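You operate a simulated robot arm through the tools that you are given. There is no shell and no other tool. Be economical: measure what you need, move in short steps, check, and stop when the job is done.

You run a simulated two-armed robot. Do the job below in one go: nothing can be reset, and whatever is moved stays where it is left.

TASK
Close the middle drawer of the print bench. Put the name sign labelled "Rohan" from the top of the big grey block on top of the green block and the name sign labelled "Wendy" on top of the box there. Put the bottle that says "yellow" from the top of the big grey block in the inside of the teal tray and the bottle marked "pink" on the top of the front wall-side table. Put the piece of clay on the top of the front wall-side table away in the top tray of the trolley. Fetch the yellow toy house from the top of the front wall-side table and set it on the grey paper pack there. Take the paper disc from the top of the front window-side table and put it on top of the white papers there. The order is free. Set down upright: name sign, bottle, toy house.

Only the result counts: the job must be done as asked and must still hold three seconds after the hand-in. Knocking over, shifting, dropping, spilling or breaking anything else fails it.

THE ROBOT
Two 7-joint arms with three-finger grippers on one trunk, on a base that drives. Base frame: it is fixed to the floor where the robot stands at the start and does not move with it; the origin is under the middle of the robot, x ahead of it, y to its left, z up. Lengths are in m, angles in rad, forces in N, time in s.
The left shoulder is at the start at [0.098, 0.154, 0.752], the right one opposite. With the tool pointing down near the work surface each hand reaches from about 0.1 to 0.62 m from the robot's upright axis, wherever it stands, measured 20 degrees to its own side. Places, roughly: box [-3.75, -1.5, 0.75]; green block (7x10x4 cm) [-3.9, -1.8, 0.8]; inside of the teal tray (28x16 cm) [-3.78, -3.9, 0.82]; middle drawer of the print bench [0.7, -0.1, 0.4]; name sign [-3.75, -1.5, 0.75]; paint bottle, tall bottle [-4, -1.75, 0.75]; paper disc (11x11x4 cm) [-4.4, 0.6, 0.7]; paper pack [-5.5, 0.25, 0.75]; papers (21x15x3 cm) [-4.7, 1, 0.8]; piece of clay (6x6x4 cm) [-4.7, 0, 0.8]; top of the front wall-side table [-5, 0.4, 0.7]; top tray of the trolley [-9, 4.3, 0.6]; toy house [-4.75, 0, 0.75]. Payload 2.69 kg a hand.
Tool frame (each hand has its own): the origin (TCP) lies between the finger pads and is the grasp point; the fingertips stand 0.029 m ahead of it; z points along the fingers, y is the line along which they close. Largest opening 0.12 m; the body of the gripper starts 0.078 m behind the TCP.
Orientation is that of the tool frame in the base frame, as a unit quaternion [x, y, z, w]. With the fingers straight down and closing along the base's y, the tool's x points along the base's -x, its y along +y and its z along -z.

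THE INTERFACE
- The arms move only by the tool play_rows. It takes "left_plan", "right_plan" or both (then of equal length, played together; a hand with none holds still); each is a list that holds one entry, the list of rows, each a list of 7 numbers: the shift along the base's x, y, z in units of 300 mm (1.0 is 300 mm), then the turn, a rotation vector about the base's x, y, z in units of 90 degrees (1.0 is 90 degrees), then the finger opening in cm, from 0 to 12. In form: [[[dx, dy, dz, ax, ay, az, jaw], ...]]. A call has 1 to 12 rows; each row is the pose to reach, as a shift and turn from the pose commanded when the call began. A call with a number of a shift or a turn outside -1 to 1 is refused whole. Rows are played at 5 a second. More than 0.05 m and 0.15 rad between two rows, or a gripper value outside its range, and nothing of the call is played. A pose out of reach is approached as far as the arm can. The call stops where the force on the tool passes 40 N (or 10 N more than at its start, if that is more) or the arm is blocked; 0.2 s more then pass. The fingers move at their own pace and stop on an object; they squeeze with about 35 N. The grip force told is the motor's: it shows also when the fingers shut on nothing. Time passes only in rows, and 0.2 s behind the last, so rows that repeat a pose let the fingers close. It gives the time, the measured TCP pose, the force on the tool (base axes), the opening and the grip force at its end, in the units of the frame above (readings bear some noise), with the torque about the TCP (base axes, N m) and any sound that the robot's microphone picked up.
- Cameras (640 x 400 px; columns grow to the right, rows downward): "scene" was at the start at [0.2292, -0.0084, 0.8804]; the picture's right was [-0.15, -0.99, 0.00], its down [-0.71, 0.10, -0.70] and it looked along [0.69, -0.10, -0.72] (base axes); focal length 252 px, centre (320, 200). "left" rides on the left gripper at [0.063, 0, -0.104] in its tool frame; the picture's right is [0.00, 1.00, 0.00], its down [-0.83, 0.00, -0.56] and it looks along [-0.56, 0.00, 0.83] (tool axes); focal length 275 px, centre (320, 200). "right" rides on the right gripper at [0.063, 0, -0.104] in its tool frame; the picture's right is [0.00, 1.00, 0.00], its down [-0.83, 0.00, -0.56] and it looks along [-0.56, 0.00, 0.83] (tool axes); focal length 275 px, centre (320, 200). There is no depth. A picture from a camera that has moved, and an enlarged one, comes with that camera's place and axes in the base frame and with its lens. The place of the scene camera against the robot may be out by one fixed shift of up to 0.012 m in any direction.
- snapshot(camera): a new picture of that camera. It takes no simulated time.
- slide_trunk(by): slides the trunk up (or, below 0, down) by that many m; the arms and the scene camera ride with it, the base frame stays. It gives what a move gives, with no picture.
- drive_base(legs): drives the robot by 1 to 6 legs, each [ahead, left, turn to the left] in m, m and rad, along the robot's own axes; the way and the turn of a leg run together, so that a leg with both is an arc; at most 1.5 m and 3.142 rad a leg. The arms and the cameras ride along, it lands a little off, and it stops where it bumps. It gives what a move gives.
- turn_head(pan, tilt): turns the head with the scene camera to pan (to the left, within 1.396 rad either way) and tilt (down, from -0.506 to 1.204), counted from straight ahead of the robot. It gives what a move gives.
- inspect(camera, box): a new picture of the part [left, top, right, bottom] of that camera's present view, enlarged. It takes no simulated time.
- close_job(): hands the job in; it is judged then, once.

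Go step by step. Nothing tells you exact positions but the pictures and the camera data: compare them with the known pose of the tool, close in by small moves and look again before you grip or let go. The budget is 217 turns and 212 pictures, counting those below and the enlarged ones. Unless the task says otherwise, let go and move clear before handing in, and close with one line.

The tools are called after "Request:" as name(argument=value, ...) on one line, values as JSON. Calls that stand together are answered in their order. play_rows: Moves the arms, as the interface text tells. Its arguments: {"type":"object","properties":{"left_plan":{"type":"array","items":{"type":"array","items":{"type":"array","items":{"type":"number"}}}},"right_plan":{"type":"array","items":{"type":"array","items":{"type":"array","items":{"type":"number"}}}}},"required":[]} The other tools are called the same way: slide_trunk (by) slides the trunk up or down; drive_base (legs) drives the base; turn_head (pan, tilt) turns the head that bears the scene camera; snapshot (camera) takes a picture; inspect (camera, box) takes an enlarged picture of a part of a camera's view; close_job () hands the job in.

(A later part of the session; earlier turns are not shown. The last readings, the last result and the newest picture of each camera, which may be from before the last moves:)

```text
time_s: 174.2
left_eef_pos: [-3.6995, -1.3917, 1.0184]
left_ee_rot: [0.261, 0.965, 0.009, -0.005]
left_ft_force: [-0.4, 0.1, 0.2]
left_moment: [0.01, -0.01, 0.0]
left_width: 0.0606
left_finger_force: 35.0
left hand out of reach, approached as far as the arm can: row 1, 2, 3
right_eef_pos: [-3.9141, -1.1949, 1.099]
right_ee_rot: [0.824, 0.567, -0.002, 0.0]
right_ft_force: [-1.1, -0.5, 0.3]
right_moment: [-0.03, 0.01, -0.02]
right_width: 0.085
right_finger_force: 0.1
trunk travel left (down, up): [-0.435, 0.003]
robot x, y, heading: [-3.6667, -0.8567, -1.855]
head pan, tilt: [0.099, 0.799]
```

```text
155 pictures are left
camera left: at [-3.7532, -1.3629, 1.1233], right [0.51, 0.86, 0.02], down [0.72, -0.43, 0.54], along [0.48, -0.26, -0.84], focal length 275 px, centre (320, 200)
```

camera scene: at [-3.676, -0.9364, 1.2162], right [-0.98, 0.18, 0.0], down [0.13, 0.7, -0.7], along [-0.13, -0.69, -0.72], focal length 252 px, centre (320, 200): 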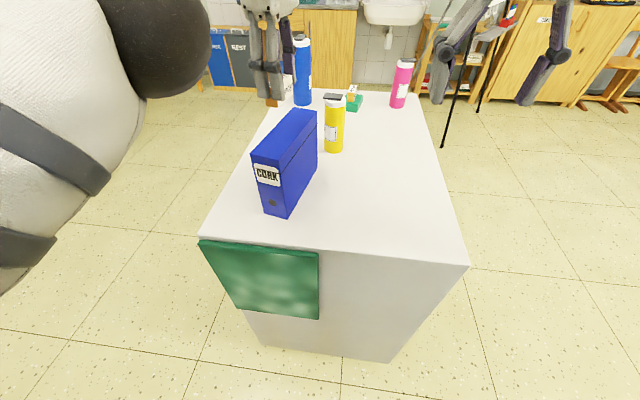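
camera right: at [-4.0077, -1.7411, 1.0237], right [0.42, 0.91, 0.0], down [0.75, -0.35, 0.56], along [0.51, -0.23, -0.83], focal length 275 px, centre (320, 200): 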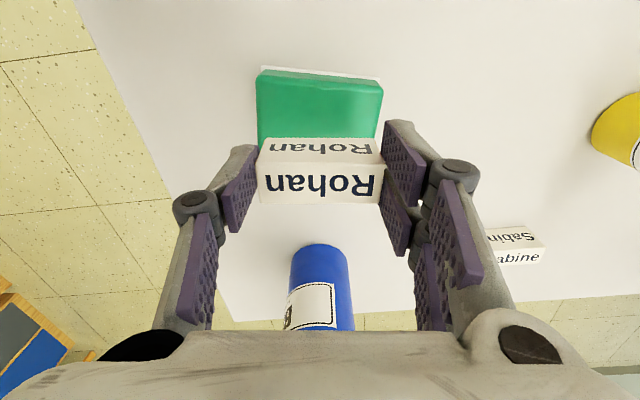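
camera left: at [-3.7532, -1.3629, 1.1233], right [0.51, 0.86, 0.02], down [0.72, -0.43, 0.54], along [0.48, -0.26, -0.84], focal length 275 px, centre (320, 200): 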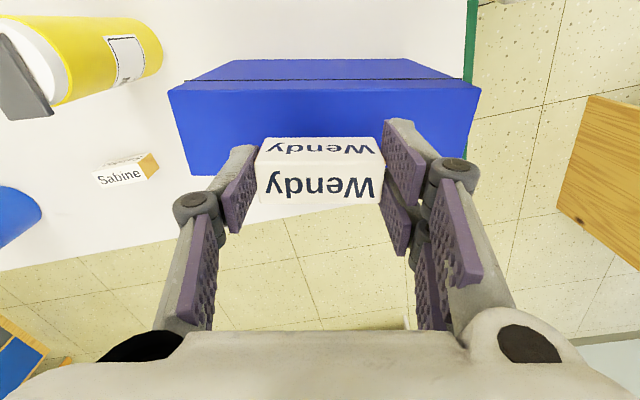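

Request:
play_rows(left_plan=[[[0.03, 0.047, 0, 0, 0, 0, 4], [0.03, 0.047, -0.05, 0, 0, 0, 4], [0.03, 0.047, -0.09, 0, 0, 0, 4]]])

Request:
snapshot(camera="left")

Request:
inspect(camera="scene", box=[210, 60, 370, 160])

```text
time_s: 175.1
left_eef_pos: [-3.7009, -1.3987, 0.9955]
left_ee_rot: [0.261, 0.965, 0.01, -0.005]
left_ft_force: [-0.6, -0.6, 0.0]
left_moment: [0.0, 0.03, -0.01]
left_width: 0.0607
left_finger_force: 34.7
left hand out of reach, approached as far as the arm can: row 1, 2, 3
right_eef_pos: [-3.9144, -1.1958, 1.0983]
right_ee_rot: [0.823, 0.567, -0.001, 0.0]
right_ft_force: [0.3, -1.0, 0.2]
right_moment: [0.02, 0.02, 0.0]
right_width: 0.0852
right_finger_force: 0.1
trunk travel left (down, up): [-0.435, 0.003]
robot x, y, heading: [-3.6641, -0.8557, -1.846]
head pan, tilt: [0.099, 0.799]
```

```text
154 pictures are left
camera left: at [-3.7543, -1.3697, 1.1003], right [0.51, 0.86, 0.02], down [0.72, -0.43, 0.54], along [0.48, -0.26, -0.84], focal length 275 px, centre (320, 200)
```

left: 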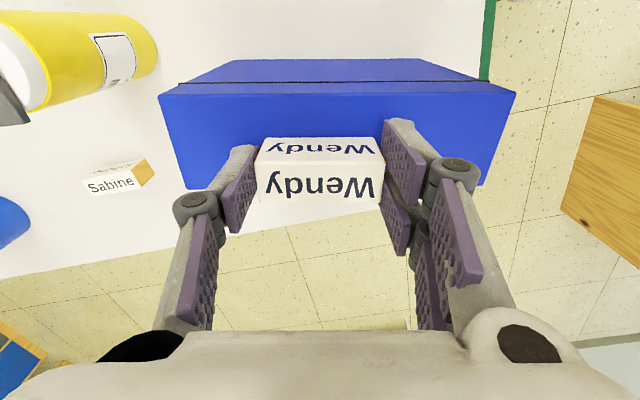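

```text
4.00 times, centred on (290, 110) of scene
camera zoom: at [-3.6751, -0.937, 1.2161], right [-0.98, 0.18, 0.0], down [0.13, 0.71, -0.7], along [-0.13, -0.69, -0.72], focal length 1010 px, centre (440, 560)
```

zoom: 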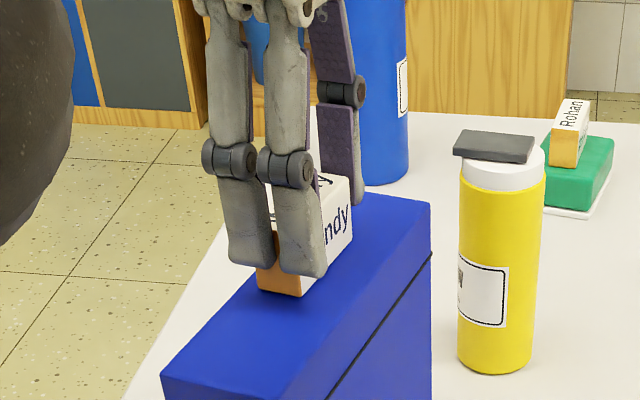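

The sign sits centred across the box's width. I lower gently in small steps.

Request:
play_rows(left_plan=[[[0, 0.01, -0.02, 0, 0, 0, 4], [0, 0.01, -0.04, 0, 0, 0, 4]]])

```text
time_s: 175.7
left_eef_pos: [-3.7016, -1.3982, 0.9879]
left_ee_rot: [0.26, 0.966, 0.006, -0.004]
left_ft_force: [6.4, 4.7, 26.8]
left_moment: [0.18, -0.22, 0.05]
left_width: 0.062
left_finger_force: 35.0
left hand out of reach, approached as far as the arm can: row 1, 2
right_eef_pos: [-3.9128, -1.1929, 1.1021]
right_ee_rot: [0.823, 0.567, -0.003, 0.002]
right_ft_force: [-0.6, 1.2, -0.2]
right_moment: [0.03, -0.01, 0.03]
right_width: 0.0849
right_finger_force: 0.0
trunk travel left (down, up): [-0.435, 0.003]
robot x, y, heading: [-3.6606, -0.8571, -1.854]
head pan, tilt: [0.099, 0.799]
```

Contact came a little early at 27 N. I ease up slightly before letting go.

Request:
play_rows(left_plan=[[[0, 0, 0.012, 0, 0, 0, 4], [0, 0, 0.012, 0, 0, 0, 4]]])

Request:
inspect(camera="scene", box=[210, 60, 370, 160])

```text
time_s: 176.2
left_eef_pos: [-3.7023, -1.3989, 0.989]
left_ee_rot: [0.261, 0.965, 0.008, -0.006]
left_ft_force: [4.7, 3.7, 14.9]
left_moment: [0.03, -0.11, 0.0]
left_width: 0.0608
left_finger_force: 35.0
right_eef_pos: [-3.9135, -1.193, 1.0993]
right_ee_rot: [0.824, 0.567, -0.002, 0.0]
right_ft_force: [0.6, 0.5, -0.1]
right_moment: [-0.01, -0.03, 0.04]
right_width: 0.0849
right_finger_force: 0.1
trunk travel left (down, up): [-0.435, 0.003]
robot x, y, heading: [-3.6651, -0.8575, -1.849]
head pan, tilt: [0.099, 0.799]
```

```text
4.00 times, centred on (290, 110) of scene
camera zoom: at [-3.6744, -0.9352, 1.2162], right [-0.98, 0.18, 0.0], down [0.13, 0.7, -0.7], along [-0.13, -0.69, -0.72], focal length 1010 px, centre (440, 560)
```

zoom: 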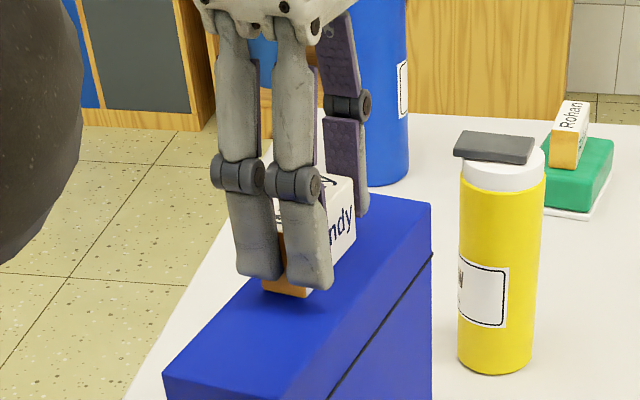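

Request:
play_rows(left_plan=[[[0, 0, 0.008, 0, 0, 0, 4], [0, 0, 0.008, 0, 0, 0, 4]]])

```text
time_s: 176.8
left_eef_pos: [-3.7036, -1.3998, 0.9898]
left_ee_rot: [0.261, 0.965, 0.01, -0.005]
left_ft_force: [-0.5, -0.9, -0.1]
left_moment: [0.02, -0.04, -0.01]
left_width: 0.0607
left_finger_force: 35.0
right_eef_pos: [-3.9149, -1.1967, 1.0989]
right_ee_rot: [0.824, 0.567, -0.001, 0.0]
right_ft_force: [-0.2, -0.6, 0.0]
right_moment: [-0.02, -0.03, 0.0]
right_width: 0.0851
right_finger_force: 0.0
trunk travel left (down, up): [-0.435, 0.003]
robot x, y, heading: [-3.6673, -0.8549, -1.854]
head pan, tilt: [0.099, 0.799]
```

Force is now zero and the sign is resting. I open wide and rise.

Request:
play_rows(left_plan=[[[0, 0, 0, 0, 0, 0, 7], [0, 0, 0, 0, 0, 0, 10], [0, 0, 0, 0, 0, 0, 12], [0, 0, 0.05, 0, 0, 0, 12], [0, 0, 0.1, 0, 0, 0, 12], [0, 0.02, 0.18, 0, 0, 0, 12], [0.02, 0.06, 0.24, 0, 0, 0, 12]]])

Request:
snapshot(camera="left")

Request:
inspect(camera="scene", box=[210, 60, 370, 160])

```text
time_s: 178.4
left_eef_pos: [-3.6958, -1.3766, 1.0637]
left_ee_rot: [0.26, 0.966, 0.009, -0.006]
left_ft_force: [-0.4, -0.1, -0.7]
left_moment: [-0.02, -0.01, -0.02]
left_width: 0.1199
left_finger_force: 0.0
left hand out of reach, approached as far as the arm can: row 5, 6, 7
right_eef_pos: [-3.9141, -1.1944, 1.0994]
right_ee_rot: [0.824, 0.567, -0.001, 0.001]
right_ft_force: [0.3, 0.9, 0.4]
right_moment: [-0.02, -0.02, 0.0]
right_width: 0.085
right_finger_force: 0.1
trunk travel left (down, up): [-0.435, 0.003]
robot x, y, heading: [-3.6618, -0.8554, -1.852]
head pan, tilt: [0.099, 0.799]
```

```text
151 pictures are left
camera left: at [-3.7504, -1.3483, 1.1689], right [0.51, 0.86, 0.01], down [0.72, -0.43, 0.54], along [0.47, -0.27, -0.84], focal length 275 px, centre (320, 200)
```

left: 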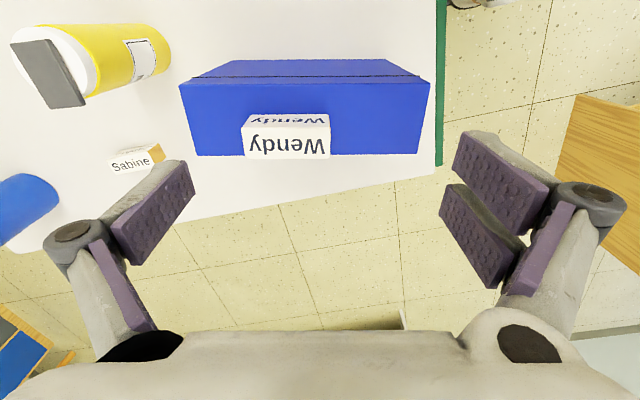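

```text
4.00 times, centred on (290, 110) of scene
camera zoom: at [-3.6755, -0.9363, 1.2163], right [-0.98, 0.18, 0.0], down [0.13, 0.7, -0.7], along [-0.13, -0.69, -0.72], focal length 1010 px, centre (440, 560)
```

zoom: 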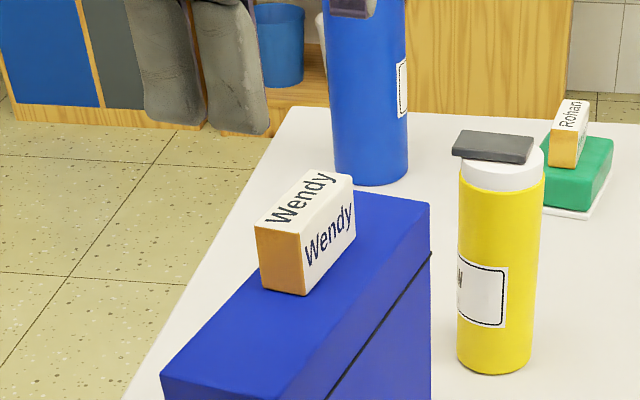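

Wendy stands upright on the box. I turn the left hand back and drive round to the west side again for the bottles.

Request:
play_rows(left_plan=[[[0.03, 0.08, 0, 0, 0, 0, 12], [0.06, 0.18, 0.05, 0, 0, -0.09, 12], [0.1, 0.26, 0.08, 0, 0, -0.18, 12], [0.14, 0.32, 0.08, 0, 0, -0.27, 12], [0.2, 0.38, 0.08, 0, 0, -0.36, 12], [0.28, 0.42, 0.08, 0, 0, -0.45, 12], [0.36, 0.45, 0.08, 0, 0, -0.54, 12], [0.44, 0.47, 0.08, 0, 0, -0.63, 12], [0.5, 0.5, 0.08, 0, 0, -0.72, 12], [0.53, 0.52, 0.08, 0, 0, -0.81, 12], [0.55, 0.52, 0.08, 0, 0, -0.889, 12]]])

Request:
drive_base(legs=[[0, -0.85, 0], [0, 0, 0.8], [0, 0, 0.78], [0, -0.9, 0]])

Request:
turn_head(pan=0, tilt=0.8)

Request:
snapshot(camera="scene")

```text
time_s: 180.8
left_eef_pos: [-3.5316, -1.2231, 1.087]
left_ee_rot: [0.821, 0.571, 0.009, 0.002]
left_ft_force: [-0.3, -0.1, -0.4]
left_moment: [0.0, -0.01, 0.03]
left_width: 0.1201
left_finger_force: 0.0
right_eef_pos: [-3.9154, -1.1948, 1.0994]
right_ee_rot: [0.824, 0.567, -0.002, 0.0]
right_ft_force: [-0.3, 0.3, -0.4]
right_moment: [0.0, -0.03, 0.01]
right_width: 0.0847
right_finger_force: 0.0
trunk travel left (down, up): [-0.435, 0.003]
robot x, y, heading: [-3.666, -0.8535, -1.847]
head pan, tilt: [0.099, 0.799]
```

```text
time_s: 198.8
left_eef_pos: [-4.3559, -1.346, 1.0871]
left_ee_rot: [0.171, 0.985, 0.007, -0.006]
left_ft_force: [-0.4, 0.5, 0.6]
left_moment: [0.01, 0.01, -0.02]
left_width: 0.1199
left_finger_force: 0.1
right_eef_pos: [-4.3801, -1.7299, 1.0998]
right_ee_rot: [0.177, 0.984, 0.0, 0.001]
right_ft_force: [0.3, -0.2, 0.1]
right_moment: [0.0, 0.01, 0.0]
right_width: 0.0851
right_finger_force: 0.1
trunk travel left (down, up): [-0.435, 0.003]
robot x, y, heading: [-4.7223, -1.4815, -0.269]
head pan, tilt: [0.099, 0.799]
```

```text
time_s: 199.4
left_eef_pos: [-4.3546, -1.3463, 1.0872]
left_ee_rot: [0.171, 0.985, 0.007, -0.006]
left_ft_force: [0.4, 0.3, 0.1]
left_moment: [0.02, -0.02, -0.02]
left_width: 0.1198
left_finger_force: 0.1
right_eef_pos: [-4.3781, -1.7292, 1.0992]
right_ee_rot: [0.178, 0.984, -0.002, 0.003]
right_ft_force: [-0.2, 0.4, -0.2]
right_moment: [0.01, 0.0, -0.01]
right_width: 0.0852
right_finger_force: 0.1
trunk travel left (down, up): [-0.435, 0.003]
robot x, y, heading: [-4.7196, -1.4783, -0.275]
head pan, tilt: [0.0, 0.799]
```

```text
149 pictures are left
camera scene: at [-4.6342, -1.5007, 1.2162], right [-0.27, -0.96, 0.0], down [-0.69, 0.19, -0.7], along [0.67, -0.19, -0.72], focal length 252 px, centre (320, 200)
```

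scene: 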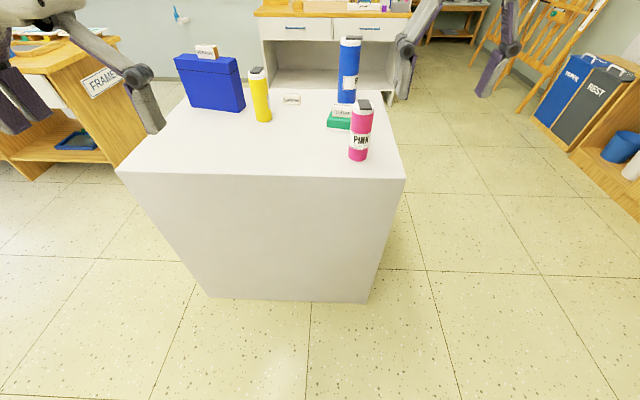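

Request:
drive_base(legs=[[0.26, 0, 0]])

Request:
slide_trunk(by=-0.05)

Request:
snapshot(camera="left")

Request:
snapshot(camera="right")

Request:
inspect(camera="scene", box=[130, 20, 470, 230])

```text
time_s: 201.3
left_eef_pos: [-4.1047, -1.4152, 1.087]
left_ee_rot: [0.17, 0.985, 0.007, -0.006]
left_ft_force: [0.1, -0.6, -0.1]
left_moment: [0.05, 0.0, -0.02]
left_width: 0.1201
left_finger_force: 0.1
right_eef_pos: [-4.13, -1.7981, 1.099]
right_ee_rot: [0.177, 0.984, -0.001, 0.002]
right_ft_force: [0.8, -0.2, 0.1]
right_moment: [0.02, 0.03, -0.05]
right_width: 0.0847
right_finger_force: 0.0
trunk travel left (down, up): [-0.435, 0.003]
robot x, y, heading: [-4.4713, -1.5475, -0.272]
head pan, tilt: [0.0, 0.799]
```

```text
time_s: 202.2
left_eef_pos: [-4.1078, -1.4157, 1.0383]
left_ee_rot: [0.17, 0.985, 0.007, -0.006]
left_ft_force: [-0.3, -1.4, -0.4]
left_moment: [0.0, 0.0, 0.03]
left_width: 0.12
left_finger_force: 0.2
right_eef_pos: [-4.1307, -1.7998, 1.0507]
right_ee_rot: [0.177, 0.984, -0.002, 0.003]
right_ft_force: [1.1, -0.6, -0.1]
right_moment: [0.04, -0.03, -0.02]
right_width: 0.0853
right_finger_force: 0.1
trunk travel left (down, up): [-0.385, 0.053]
robot x, y, heading: [-4.4731, -1.5488, -0.268]
head pan, tilt: [0.0, 0.799]
```

```text
148 pictures are left
camera left: at [-4.1651, -1.3968, 1.143], right [0.34, 0.94, 0.01], down [0.79, -0.29, 0.54], along [0.52, -0.18, -0.84], focal length 275 px, centre (320, 200)
```

left: 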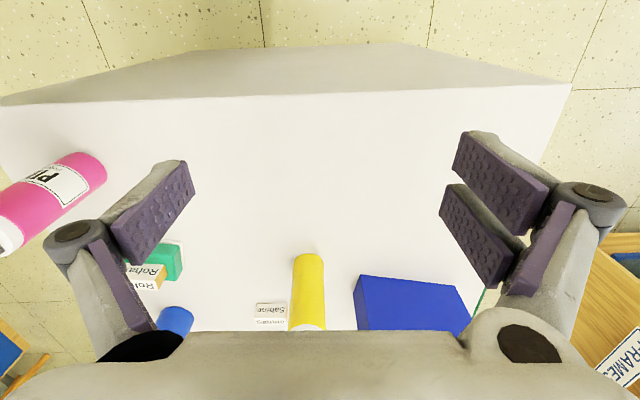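

```text
147 pictures are left
camera right: at [-4.1905, -1.778, 1.1544], right [0.34, 0.94, 0.0], down [0.78, -0.28, 0.56], along [0.53, -0.19, -0.83], focal length 275 px, centre (320, 200)
```

right: 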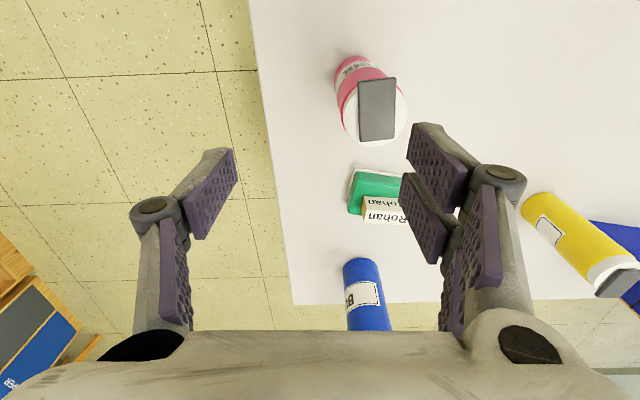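

```text
1.88 times, centred on (300, 125) of scene
camera zoom: at [-4.3355, -1.5841, 1.1599], right [-0.27, -0.96, 0.0], down [-0.69, 0.19, -0.7], along [0.67, -0.19, -0.72], focal length 475 px, centre (358, 341)
```

zoom: 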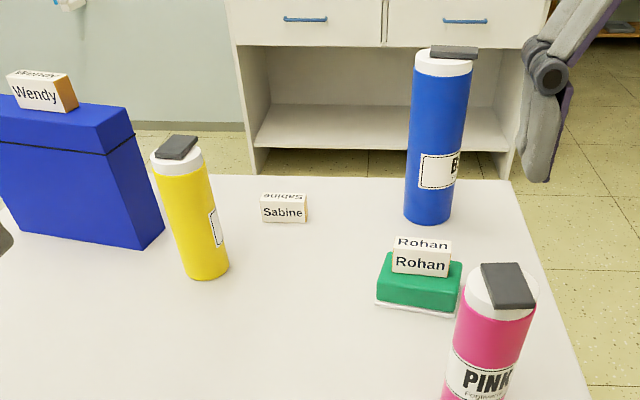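

Yellow is about 0.65 m from my axis, so I reach for it with the left tool tilted 30° forward. First to a standoff above it.

Request:
play_rows(left_plan=[[[0.1, -0.045, 0, -0.016, -0.045, 0, 12], [0.21, -0.095, 0, -0.032, -0.09, 0, 12], [0.33, -0.15, -0.02, -0.048, -0.134, 0, 12], [0.45, -0.2, -0.05, -0.065, -0.18, 0, 12], [0.57, -0.255, -0.09, -0.081, -0.224, 0, 12], [0.68, -0.305, -0.13, -0.097, -0.268, 0, 12], [0.783, -0.351, -0.17, -0.113, -0.313, 0, 12], [0.783, -0.351, -0.17, -0.113, -0.313, 0, 12]]])

Request:
snapshot(camera="left")

Request:
inspect(camera="scene", box=[130, 20, 470, 230])

```text
time_s: 204.0
left_eef_pos: [-3.8717, -1.5222, 0.9854]
left_ee_rot: [0.163, 0.954, -0.038, 0.249]
left_ft_force: [0.4, 0.6, 0.0]
left_moment: [0.01, -0.01, -0.03]
left_width: 0.1197
left_finger_force: 0.0
right_eef_pos: [-4.1301, -1.7982, 1.0509]
right_ee_rot: [0.178, 0.984, -0.001, 0.002]
right_ft_force: [0.2, 0.2, 0.1]
right_moment: [0.02, 0.0, 0.0]
right_width: 0.085
right_finger_force: 0.0
trunk travel left (down, up): [-0.385, 0.053]
robot x, y, heading: [-4.473, -1.5489, -0.271]
head pan, tilt: [0.0, 0.799]
```

```text
145 pictures are left
camera left: at [-3.9702, -1.4879, 1.0467], right [0.33, 0.94, 0.01], down [0.42, -0.16, 0.89], along [0.84, -0.29, -0.45], focal length 275 px, centre (320, 200)
```

left: 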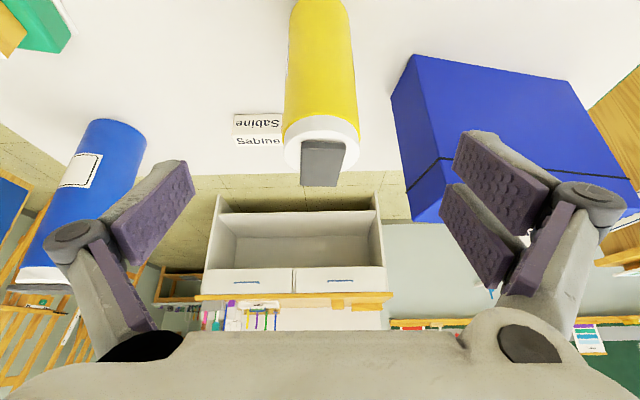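

```text
1.88 times, centred on (300, 125) of scene
camera zoom: at [-4.3355, -1.5839, 1.16], right [-0.27, -0.96, 0.0], down [-0.69, 0.19, -0.7], along [0.67, -0.19, -0.72], focal length 475 px, centre (358, 341)
```

zoom: 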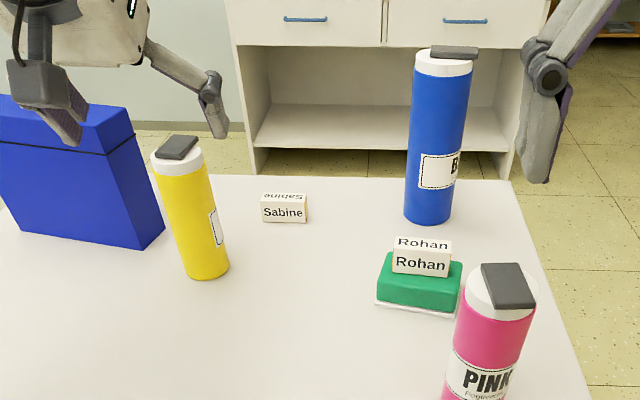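

Request:
play_rows(left_plan=[[[0, 0, 0, 0, 0, 0, 9], [0.04, -0.014, -0.072, 0, 0, 0, 9], [0.08, -0.028, -0.144, 0, 0, 0, 9], [0.12, -0.042, -0.217, 0, 0, 0, 9], [0.157, -0.055, -0.289, 0, 0, 0, 9]]])

Request:
snapshot(camera="left")

Request:
inspect(camera="scene", box=[130, 20, 370, 170])

```text
time_s: 205.2
left_eef_pos: [-3.8248, -1.5383, 0.8996]
left_ee_rot: [0.163, 0.954, -0.037, 0.249]
left_ft_force: [0.3, 0.4, -0.3]
left_moment: [0.01, 0.04, 0.01]
left_width: 0.0899
left_finger_force: 0.0
right_eef_pos: [-4.129, -1.7984, 1.0498]
right_ee_rot: [0.177, 0.984, -0.001, 0.002]
right_ft_force: [-0.9, 0.1, 0.6]
right_moment: [0.01, 0.01, 0.01]
right_width: 0.085
right_finger_force: 0.0
trunk travel left (down, up): [-0.385, 0.053]
robot x, y, heading: [-4.4731, -1.5497, -0.272]
head pan, tilt: [0.0, 0.799]
```

```text
143 pictures are left
camera left: at [-3.9239, -1.5035, 0.9596], right [0.33, 0.94, 0.01], down [0.43, -0.16, 0.89], along [0.84, -0.29, -0.46], focal length 275 px, centre (320, 200)
```

left: 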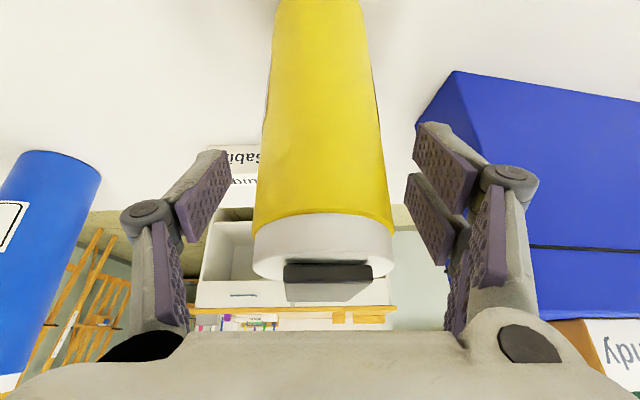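

```text
2.67 times, centred on (250, 95) of scene
camera zoom: at [-4.335, -1.5841, 1.1599], right [-0.27, -0.96, 0.0], down [-0.69, 0.19, -0.7], along [0.67, -0.19, -0.72], focal length 673 px, centre (507, 480)
```

zoom: 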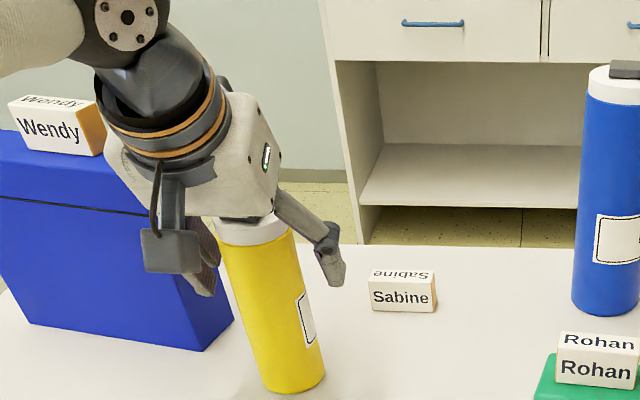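

Well centred. I close on the yellow bottle, lift and draw it back west.

Request:
play_rows(left_plan=[[[0, 0, 0, 0, 0, 0, 4], [0, 0, 0, 0, 0, 0, 4], [0, 0, 0, 0, 0, 0, 4], [0, 0, 0.06, 0, 0, 0, 4], [-0.03, 0.01, 0.15, 0, 0, 0, 4], [-0.12, 0.04, 0.22, 0, 0, 0, 4], [-0.25, 0.08, 0.27, 0, 0, 0, 4], [-0.38, 0.12, 0.33, 0, 0, 0, 4], [-0.51, 0.17, 0.35, 0, 0, 0, 4], [-0.64, 0.22, 0.37, 0, 0, 0, 4]]])

Request:
snapshot(camera="scene")

Request:
snapshot(camera="right")

```text
time_s: 207.4
left_eef_pos: [-4.0176, -1.4691, 1.0104]
left_ee_rot: [0.164, 0.954, -0.037, 0.248]
left_ft_force: [-1.1, 0.2, -3.4]
left_moment: [-0.02, -0.01, 0.0]
left_width: 0.0516
left_finger_force: 35.1
right_eef_pos: [-4.1312, -1.7984, 1.0496]
right_ee_rot: [0.177, 0.984, -0.001, 0.002]
right_ft_force: [0.0, 0.5, 0.8]
right_moment: [-0.02, -0.02, -0.01]
right_width: 0.0847
right_finger_force: 0.0
trunk travel left (down, up): [-0.385, 0.053]
robot x, y, heading: [-4.4712, -1.5503, -0.271]
head pan, tilt: [0.0, 0.799]
```

```text
141 pictures are left
camera scene: at [-4.3357, -1.5837, 1.16], right [-0.27, -0.96, 0.0], down [-0.69, 0.19, -0.7], along [0.67, -0.19, -0.72], focal length 252 px, centre (320, 200)
```

scene: 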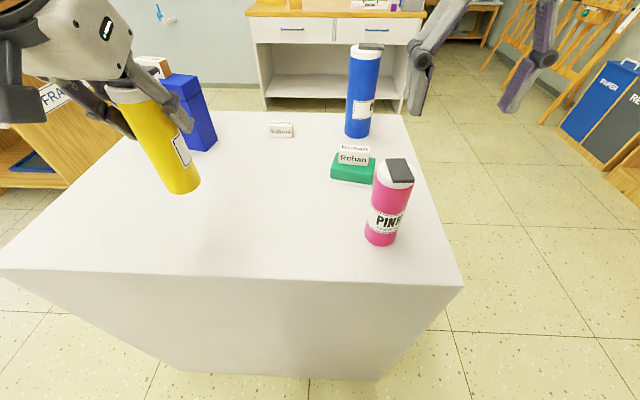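

```text
140 pictures are left
camera right: at [-4.1904, -1.7775, 1.1542], right [0.34, 0.94, 0.0], down [0.78, -0.28, 0.56], along [0.52, -0.19, -0.83], focal length 275 px, centre (320, 200)
```

right: 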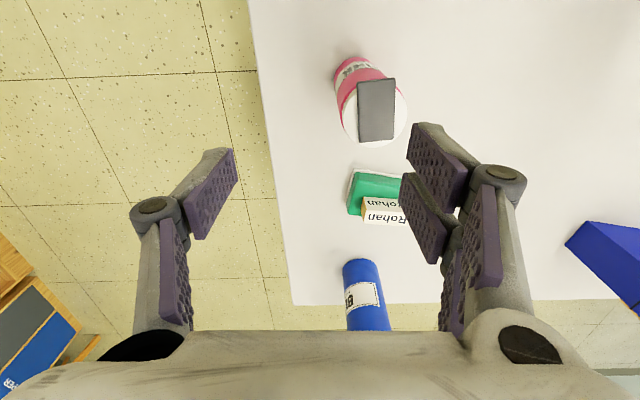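

Yellow is held. Pink stands at about (−4.107, −1.76), top z ≈ 0.936; I bring the right hand down around it.

Request:
play_rows(right_plan=[[[0.04, 0.064, 0, 0, 0, 0, 11], [0.08, 0.128, 0, 0, 0, 0, 11], [0.08, 0.128, -0.1, 0, 0, 0, 11], [0.08, 0.128, -0.2, 0, 0, 0, 11]]])

Request:
snapshot(camera="right")

Request:
inspect(camera="scene", box=[300, 90, 500, 250])

```text
time_s: 208.4
left_eef_pos: [-4.0154, -1.4706, 1.01]
left_ee_rot: [0.163, 0.954, -0.038, 0.249]
left_ft_force: [-0.9, -0.1, -4.3]
left_moment: [0.01, 0.03, -0.02]
left_width: 0.0521
left_finger_force: 35.0
right_eef_pos: [-4.1062, -1.7597, 0.9902]
right_ee_rot: [0.177, 0.984, 0.0, 0.001]
right_ft_force: [-1.0, 0.1, -0.1]
right_moment: [0.02, 0.0, 0.02]
right_width: 0.1099
right_finger_force: 0.0
trunk travel left (down, up): [-0.385, 0.053]
robot x, y, heading: [-4.469, -1.5505, -0.272]
head pan, tilt: [0.0, 0.799]
```

```text
139 pictures are left
camera right: at [-4.1658, -1.739, 1.0929], right [0.34, 0.94, 0.0], down [0.78, -0.29, 0.56], along [0.52, -0.19, -0.83], focal length 275 px, centre (320, 200)
```

right: 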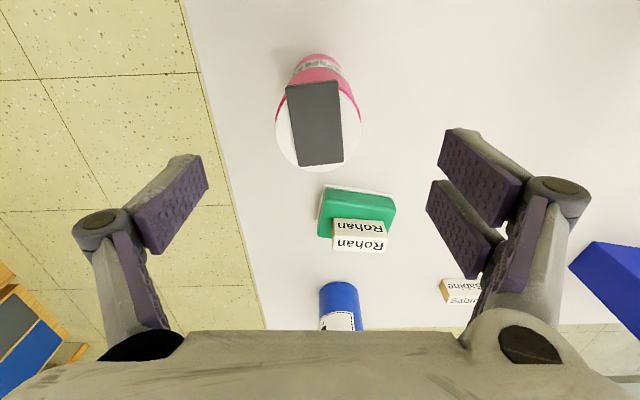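

```text
2.50 times, centred on (400, 170) of scene
camera zoom: at [-4.3349, -1.5839, 1.1599], right [-0.27, -0.96, 0.0], down [-0.69, 0.19, -0.7], along [0.67, -0.19, -0.72], focal length 631 px, centre (120, 275)
```

zoom: 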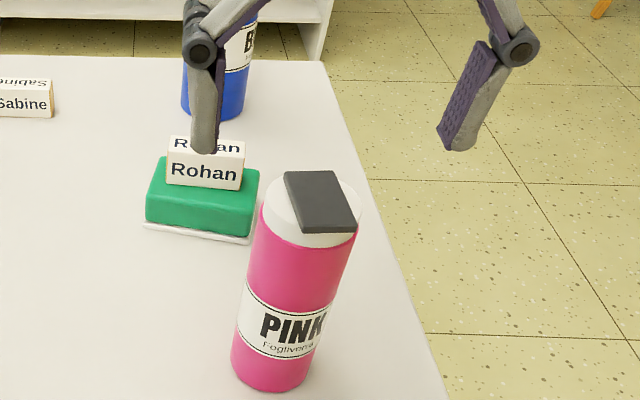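

Request:
play_rows(right_plan=[[[-0.029, 0.011, 0, 0, 0, 0, 10], [-0.029, 0.011, -0.1, 0, 0, 0, 10], [-0.029, 0.011, -0.2, 0, 0, 0, 10], [-0.029, 0.011, -0.3, 0, 0, 0, 10], [-0.029, 0.011, -0.334, 0, 0, 0, 10]]])

Request:
snapshot(camera="right")

Request:
inspect(camera="scene", box=[300, 90, 500, 250])

```text
time_s: 209.6
left_eef_pos: [-4.0164, -1.4718, 1.0105]
left_ee_rot: [0.164, 0.954, -0.038, 0.248]
left_ft_force: [-0.7, -1.0, -4.2]
left_moment: [0.02, -0.01, -0.03]
left_width: 0.0519
left_finger_force: 35.3
right_eef_pos: [-4.1144, -1.7563, 0.8885]
right_ee_rot: [0.177, 0.984, -0.001, 0.002]
right_ft_force: [-0.3, 0.4, 0.5]
right_moment: [-0.02, -0.04, -0.03]
right_width: 0.1
right_finger_force: 0.1
trunk travel left (down, up): [-0.385, 0.053]
robot x, y, heading: [-4.4712, -1.5488, -0.271]
head pan, tilt: [0.0, 0.799]
```

```text
137 pictures are left
camera right: at [-4.1745, -1.7365, 0.9928], right [0.34, 0.94, 0.0], down [0.78, -0.28, 0.56], along [0.52, -0.19, -0.83], focal length 275 px, centre (320, 200)
```

right: 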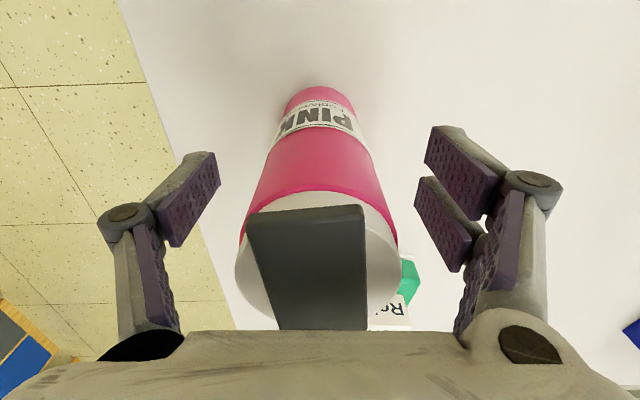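

```text
2.50 times, centred on (400, 170) of scene
camera zoom: at [-4.3351, -1.584, 1.1599], right [-0.27, -0.96, 0.0], down [-0.69, 0.19, -0.7], along [0.67, -0.19, -0.72], focal length 631 px, centre (120, 275)
```

zoom: 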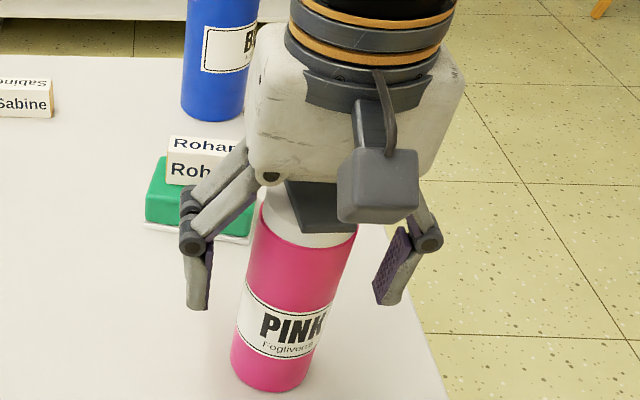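

Request:
play_rows(right_plan=[[[0, 0, 0, 0, 0, 0, 4], [0, 0, 0, 0, 0, 0, 4], [0, 0, 0, 0, 0, 0, 4], [0, 0, 0.06, 0, 0, 0, 4], [-0.03, 0.01, 0.16, 0, 0, 0, 4], [-0.1, 0.03, 0.28, 0, 0, 0, 4], [-0.2, 0.06, 0.38, 0, 0, 0, 4]]])

Request:
snapshot(camera="scene")

```text
time_s: 211.2
left_eef_pos: [-4.0167, -1.4709, 1.0104]
left_ee_rot: [0.163, 0.954, -0.038, 0.248]
left_ft_force: [-0.9, 0.5, -3.2]
left_moment: [-0.01, 0.0, 0.04]
left_width: 0.0521
left_finger_force: 34.9
right_eef_pos: [-4.1742, -1.7381, 1.0027]
right_ee_rot: [0.177, 0.984, -0.001, 0.003]
right_ft_force: [-0.6, 0.7, -4.1]
right_moment: [0.01, -0.01, 0.02]
right_width: 0.0528
right_finger_force: 34.6
trunk travel left (down, up): [-0.385, 0.053]
robot x, y, heading: [-4.471, -1.5506, -0.271]
head pan, tilt: [0.0, 0.799]
```

```text
135 pictures are left
camera scene: at [-4.3355, -1.584, 1.16], right [-0.27, -0.96, 0.0], down [-0.69, 0.19, -0.7], along [0.67, -0.19, -0.72], focal length 252 px, centre (320, 200)
```

scene: 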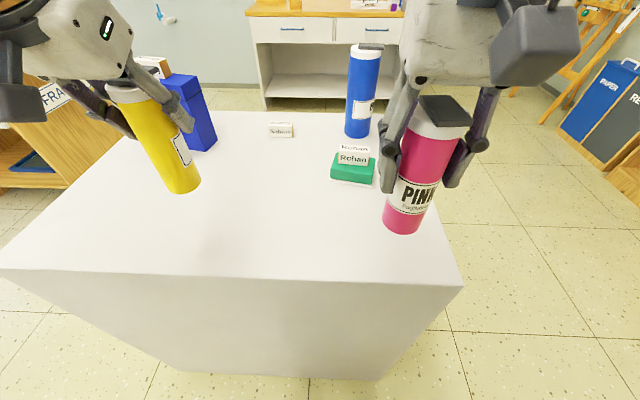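

Both bottles are held. I back away, then drive through the gap towards the sink counter with yellow first.

Request:
drive_base(legs=[[-0.41, 0, 0], [0, -0.352, 0], [0, 0, -0.57]])

Request:
turn_head(pan=0, tilt=0.6)

Request:
snapshot(camera="scene")

```text
time_s: 218.2
left_eef_pos: [-4.5324, -1.9586, 1.0105]
left_ee_rot: [0.424, 0.87, -0.106, 0.228]
left_ft_force: [0.0, 0.3, -3.7]
left_moment: [0.02, -0.02, 0.01]
left_width: 0.0521
left_finger_force: 35.1
right_eef_pos: [-4.8076, -2.1001, 1.0024]
right_ee_rot: [0.444, 0.896, -0.002, 0.001]
right_ft_force: [1.2, 0.6, -4.3]
right_moment: [0.01, 0.02, 0.03]
right_width: 0.0525
right_finger_force: 34.8
trunk travel left (down, up): [-0.385, 0.053]
robot x, y, heading: [-4.9607, -1.7807, -0.833]
head pan, tilt: [0.0, 0.799]
```

```text
time_s: 218.9
left_eef_pos: [-4.5308, -1.9591, 1.01]
left_ee_rot: [0.424, 0.87, -0.106, 0.228]
left_ft_force: [-0.1, 0.8, -4.6]
left_moment: [0.0, 0.02, 0.0]
left_width: 0.052
left_finger_force: 35.0
right_eef_pos: [-4.8087, -2.1007, 1.003]
right_ee_rot: [0.445, 0.896, -0.001, 0.001]
right_ft_force: [0.4, -0.1, -3.8]
right_moment: [0.03, 0.02, 0.01]
right_width: 0.0524
right_finger_force: 34.5
trunk travel left (down, up): [-0.385, 0.053]
robot x, y, heading: [-4.9566, -1.7847, -0.84]
head pan, tilt: [0.0, 0.6]
```

```text
134 pictures are left
camera scene: at [-4.8575, -1.8867, 1.1767], right [-0.74, -0.67, 0.0], down [-0.38, 0.42, -0.82], along [0.55, -0.61, -0.57], focal length 252 px, centre (320, 200)
```

scene: 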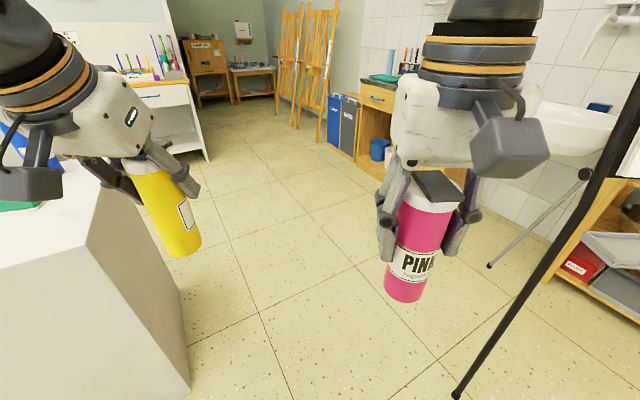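

Centred in the gap; I drive through and look toward the counter.

Request:
drive_base(legs=[[0.65, 0, 0], [0.6, 0, 0]])

Request:
turn_head(pan=-0.7, tilt=0.5)

Request:
snapshot(camera="scene")

```text
time_s: 225.5
left_eef_pos: [-3.6957, -2.8831, 1.0096]
left_ee_rot: [0.422, 0.871, -0.105, 0.227]
left_ft_force: [-0.4, -1.1, -3.6]
left_moment: [0.01, 0.0, 0.01]
left_width: 0.0521
left_finger_force: 35.0
right_eef_pos: [-3.9709, -3.0248, 1.0029]
right_ee_rot: [0.443, 0.896, 0.0, 0.001]
right_ft_force: [0.0, 0.9, -5.1]
right_moment: [0.02, 0.03, -0.02]
right_width: 0.0524
right_finger_force: 34.9
trunk travel left (down, up): [-0.385, 0.053]
robot x, y, heading: [-4.121, -2.7081, -0.834]
head pan, tilt: [0.0, 0.6]
```

```text
time_s: 226.6
left_eef_pos: [-3.6944, -2.8828, 1.0109]
left_ee_rot: [0.422, 0.871, -0.106, 0.228]
left_ft_force: [-0.1, -0.8, -3.5]
left_moment: [0.01, -0.01, 0.0]
left_width: 0.0519
left_finger_force: 35.6
right_eef_pos: [-3.9707, -3.0252, 1.0029]
right_ee_rot: [0.443, 0.897, -0.001, 0.002]
right_ft_force: [0.2, 0.0, -4.3]
right_moment: [0.01, 0.04, 0.0]
right_width: 0.0526
right_finger_force: 34.5
trunk travel left (down, up): [-0.385, 0.053]
robot x, y, heading: [-4.1225, -2.707, -0.83]
head pan, tilt: [-0.7, 0.499]
```

```text
133 pictures are left
camera scene: at [-4.0773, -2.8375, 1.1858], right [-1.0, -0.04, 0.0], down [-0.02, 0.48, -0.88], along [0.03, -0.88, -0.48], focal length 252 px, centre (320, 200)
```

scene: 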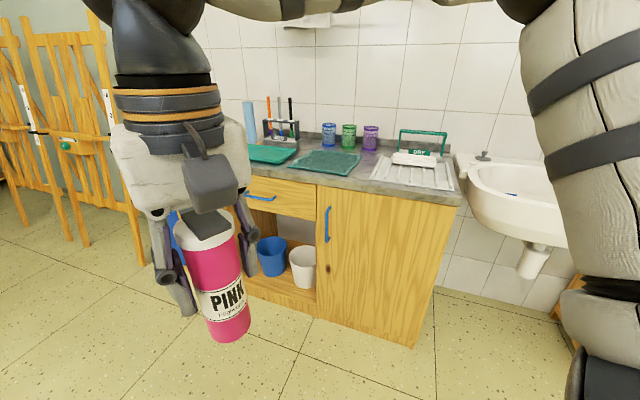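

Request:
inspect(camera="scene", box=[230, 90, 470, 210])

```text
2.67 times, centred on (350, 150) of scene
camera zoom: at [-4.0773, -2.8375, 1.1858], right [-1.0, -0.04, 0.0], down [-0.02, 0.48, -0.88], along [0.03, -0.88, -0.48], focal length 673 px, centre (240, 333)
```

zoom: 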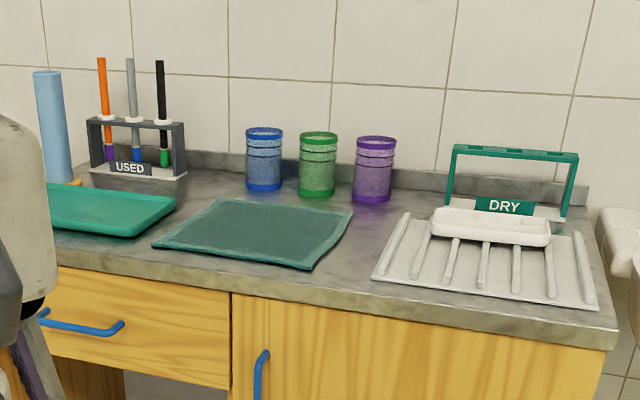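

The teal tray with a rim is left of a teal cloth, centre near (−3.79, −3.92). I drive up in front of the counter and face it.

Request:
drive_base(legs=[[0.608, -0.115, 0], [0, 0, -1.04]])

Request:
turn_head(pan=0.2, tilt=0.75)

Request:
snapshot(camera="scene")

Request:
snapshot(camera="left")

```text
time_s: 232.7
left_eef_pos: [-3.7399, -3.6906, 1.0094]
left_ee_rot: [0.799, 0.547, -0.204, 0.145]
left_ft_force: [0.0, -0.5, -4.4]
left_moment: [-0.04, 0.02, 0.01]
left_width: 0.0521
left_finger_force: 35.4
right_eef_pos: [-4.0015, -3.5243, 1.0027]
right_ee_rot: [0.829, 0.559, -0.002, 0.0]
right_ft_force: [0.2, -0.3, -4.6]
right_moment: [-0.05, -0.02, -0.01]
right_width: 0.0526
right_finger_force: 35.0
trunk travel left (down, up): [-0.385, 0.053]
robot x, y, heading: [-3.8056, -3.2283, -1.874]
head pan, tilt: [-0.7, 0.499]
```

```text
time_s: 233.9
left_eef_pos: [-3.7392, -3.6899, 1.0094]
left_ee_rot: [0.799, 0.547, -0.204, 0.146]
left_ft_force: [0.8, 0.1, -3.9]
left_moment: [-0.04, 0.02, 0.01]
left_width: 0.0523
left_finger_force: 34.6
right_eef_pos: [-4.003, -3.5236, 1.0026]
right_ee_rot: [0.83, 0.558, -0.002, 0.0]
right_ft_force: [0.0, 0.0, -4.0]
right_moment: [0.01, 0.02, -0.01]
right_width: 0.0522
right_finger_force: 35.1
trunk travel left (down, up): [-0.385, 0.053]
robot x, y, heading: [-3.8067, -3.2319, -1.869]
head pan, tilt: [0.201, 0.75]
```

```text
131 pictures are left
camera scene: at [-3.8269, -3.3656, 1.1639], right [-0.99, 0.1, 0.0], down [0.07, 0.68, -0.73], along [-0.07, -0.73, -0.68], focal length 252 px, centre (320, 200)
```

scene: 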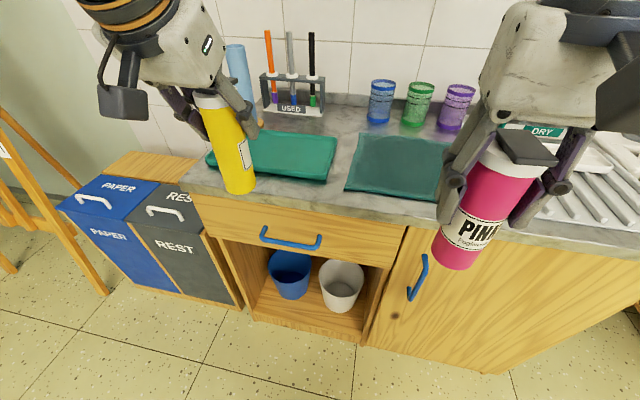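

```text
130 pictures are left
camera left: at [-3.7018, -3.5919, 1.0705], right [0.93, -0.36, 0.01], down [-0.18, -0.42, 0.89], along [-0.32, -0.83, -0.46], focal length 275 px, centre (320, 200)
```

left: 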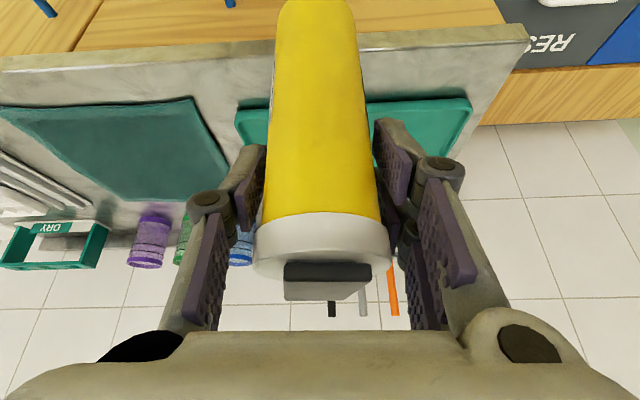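

The tray's middle is about (−3.77, −3.917). I roll 0.15 m forward so the left hand can set yellow in it.

Request:
drive_base(legs=[[0.15, 0, 0]])

Request:
snapshot(camera="left")

Request:
inspect(camera="scene", box=[160, 80, 420, 260])

```text
time_s: 235.2
left_eef_pos: [-3.7844, -3.834, 1.0094]
left_ee_rot: [0.799, 0.547, -0.204, 0.145]
left_ft_force: [0.7, -0.5, -3.7]
left_moment: [-0.02, -0.03, 0.0]
left_width: 0.052
left_finger_force: 35.6
right_eef_pos: [-4.0477, -3.6688, 1.0021]
right_ee_rot: [0.829, 0.559, -0.001, 0.0]
right_ft_force: [-0.2, -0.1, -3.9]
right_moment: [-0.03, -0.04, 0.03]
right_width: 0.0526
right_finger_force: 35.1
trunk travel left (down, up): [-0.385, 0.053]
robot x, y, heading: [-3.8543, -3.3703, -1.87]
head pan, tilt: [0.201, 0.75]
```

```text
129 pictures are left
camera left: at [-3.7462, -3.7359, 1.0703], right [0.93, -0.36, 0.01], down [-0.18, -0.42, 0.89], along [-0.32, -0.83, -0.46], focal length 275 px, centre (320, 200)
```

left: 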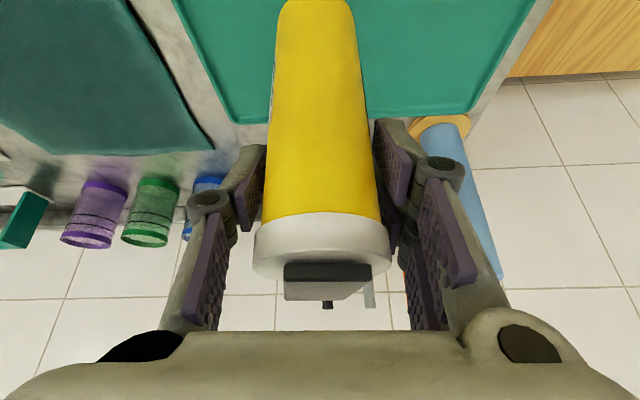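

```text
2.22 times, centred on (290, 170) of scene
camera zoom: at [-3.8714, -3.5098, 1.1638], right [-0.99, 0.1, 0.0], down [0.07, 0.68, -0.73], along [-0.07, -0.73, -0.68], focal length 561 px, centre (387, 267)
```

zoom: 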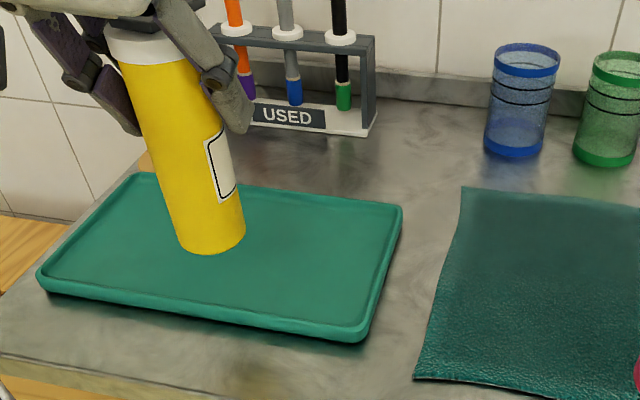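

Request:
play_rows(left_plan=[[[0.02, -0.1, 0, 0, 0, 0, 4], [0.04, -0.2, 0, 0, 0, 0, 4], [0.061, -0.303, 0, 0, 0, 0, 4], [0.061, -0.303, -0.1, 0, 0, 0, 4], [0.061, -0.303, -0.2, 0, 0, 0, 4], [0.061, -0.303, -0.265, 0, 0, 0, 4]]])

Request:
inspect(camera="scene", box=[160, 80, 420, 260])

```text
time_s: 236.7
left_eef_pos: [-3.7655, -3.9247, 0.9366]
left_ee_rot: [0.797, 0.546, -0.21, 0.15]
left_ft_force: [0.0, -6.1, 26.5]
left_moment: [0.02, -0.51, 0.06]
left_width: 0.0523
left_finger_force: 35.0
right_eef_pos: [-4.0466, -3.6658, 1.0044]
right_ee_rot: [0.829, 0.559, -0.002, 0.002]
right_ft_force: [0.5, -0.7, -3.5]
right_moment: [0.02, 0.0, 0.0]
right_width: 0.0525
right_finger_force: 34.7
trunk travel left (down, up): [-0.385, 0.053]
robot x, y, heading: [-3.8499, -3.3765, -1.875]
head pan, tilt: [0.201, 0.75]
```

```text
2.22 times, centred on (290, 170) of scene
camera zoom: at [-3.8712, -3.5069, 1.165], right [-0.99, 0.1, 0.0], down [0.07, 0.68, -0.73], along [-0.07, -0.73, -0.68], focal length 561 px, centre (387, 267)
```

zoom: 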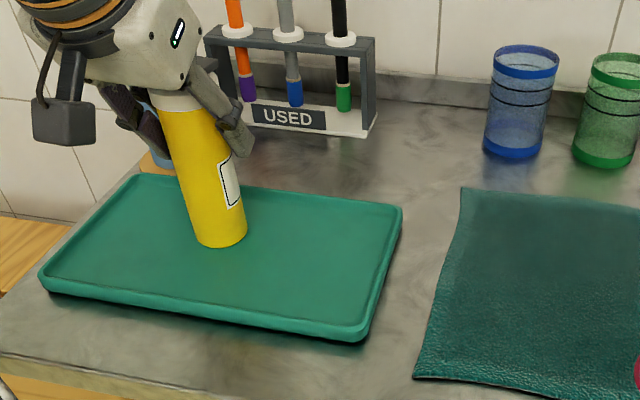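

It already touches down with 26 N. I ease up a few millimetres.

Request:
play_rows(left_plan=[[[0, 0, 0.016, 0, 0, 0, 4], [0, 0, 0.016, 0, 0, 0, 4]]])

```text
time_s: 237.2
left_eef_pos: [-3.7664, -3.9229, 0.9364]
left_ee_rot: [0.798, 0.547, -0.204, 0.147]
left_ft_force: [-2.9, -6.8, 15.3]
left_moment: [-0.98, 0.07, -0.1]
left_width: 0.0523
left_finger_force: 34.8
right_eef_pos: [-4.0469, -3.6675, 1.0024]
right_ee_rot: [0.829, 0.559, -0.001, 0.001]
right_ft_force: [0.2, -0.6, -3.4]
right_moment: [0.03, -0.05, 0.03]
right_width: 0.0527
right_finger_force: 34.2
trunk travel left (down, up): [-0.385, 0.053]
robot x, y, heading: [-3.8485, -3.3759, -1.871]
head pan, tilt: [0.201, 0.75]
```

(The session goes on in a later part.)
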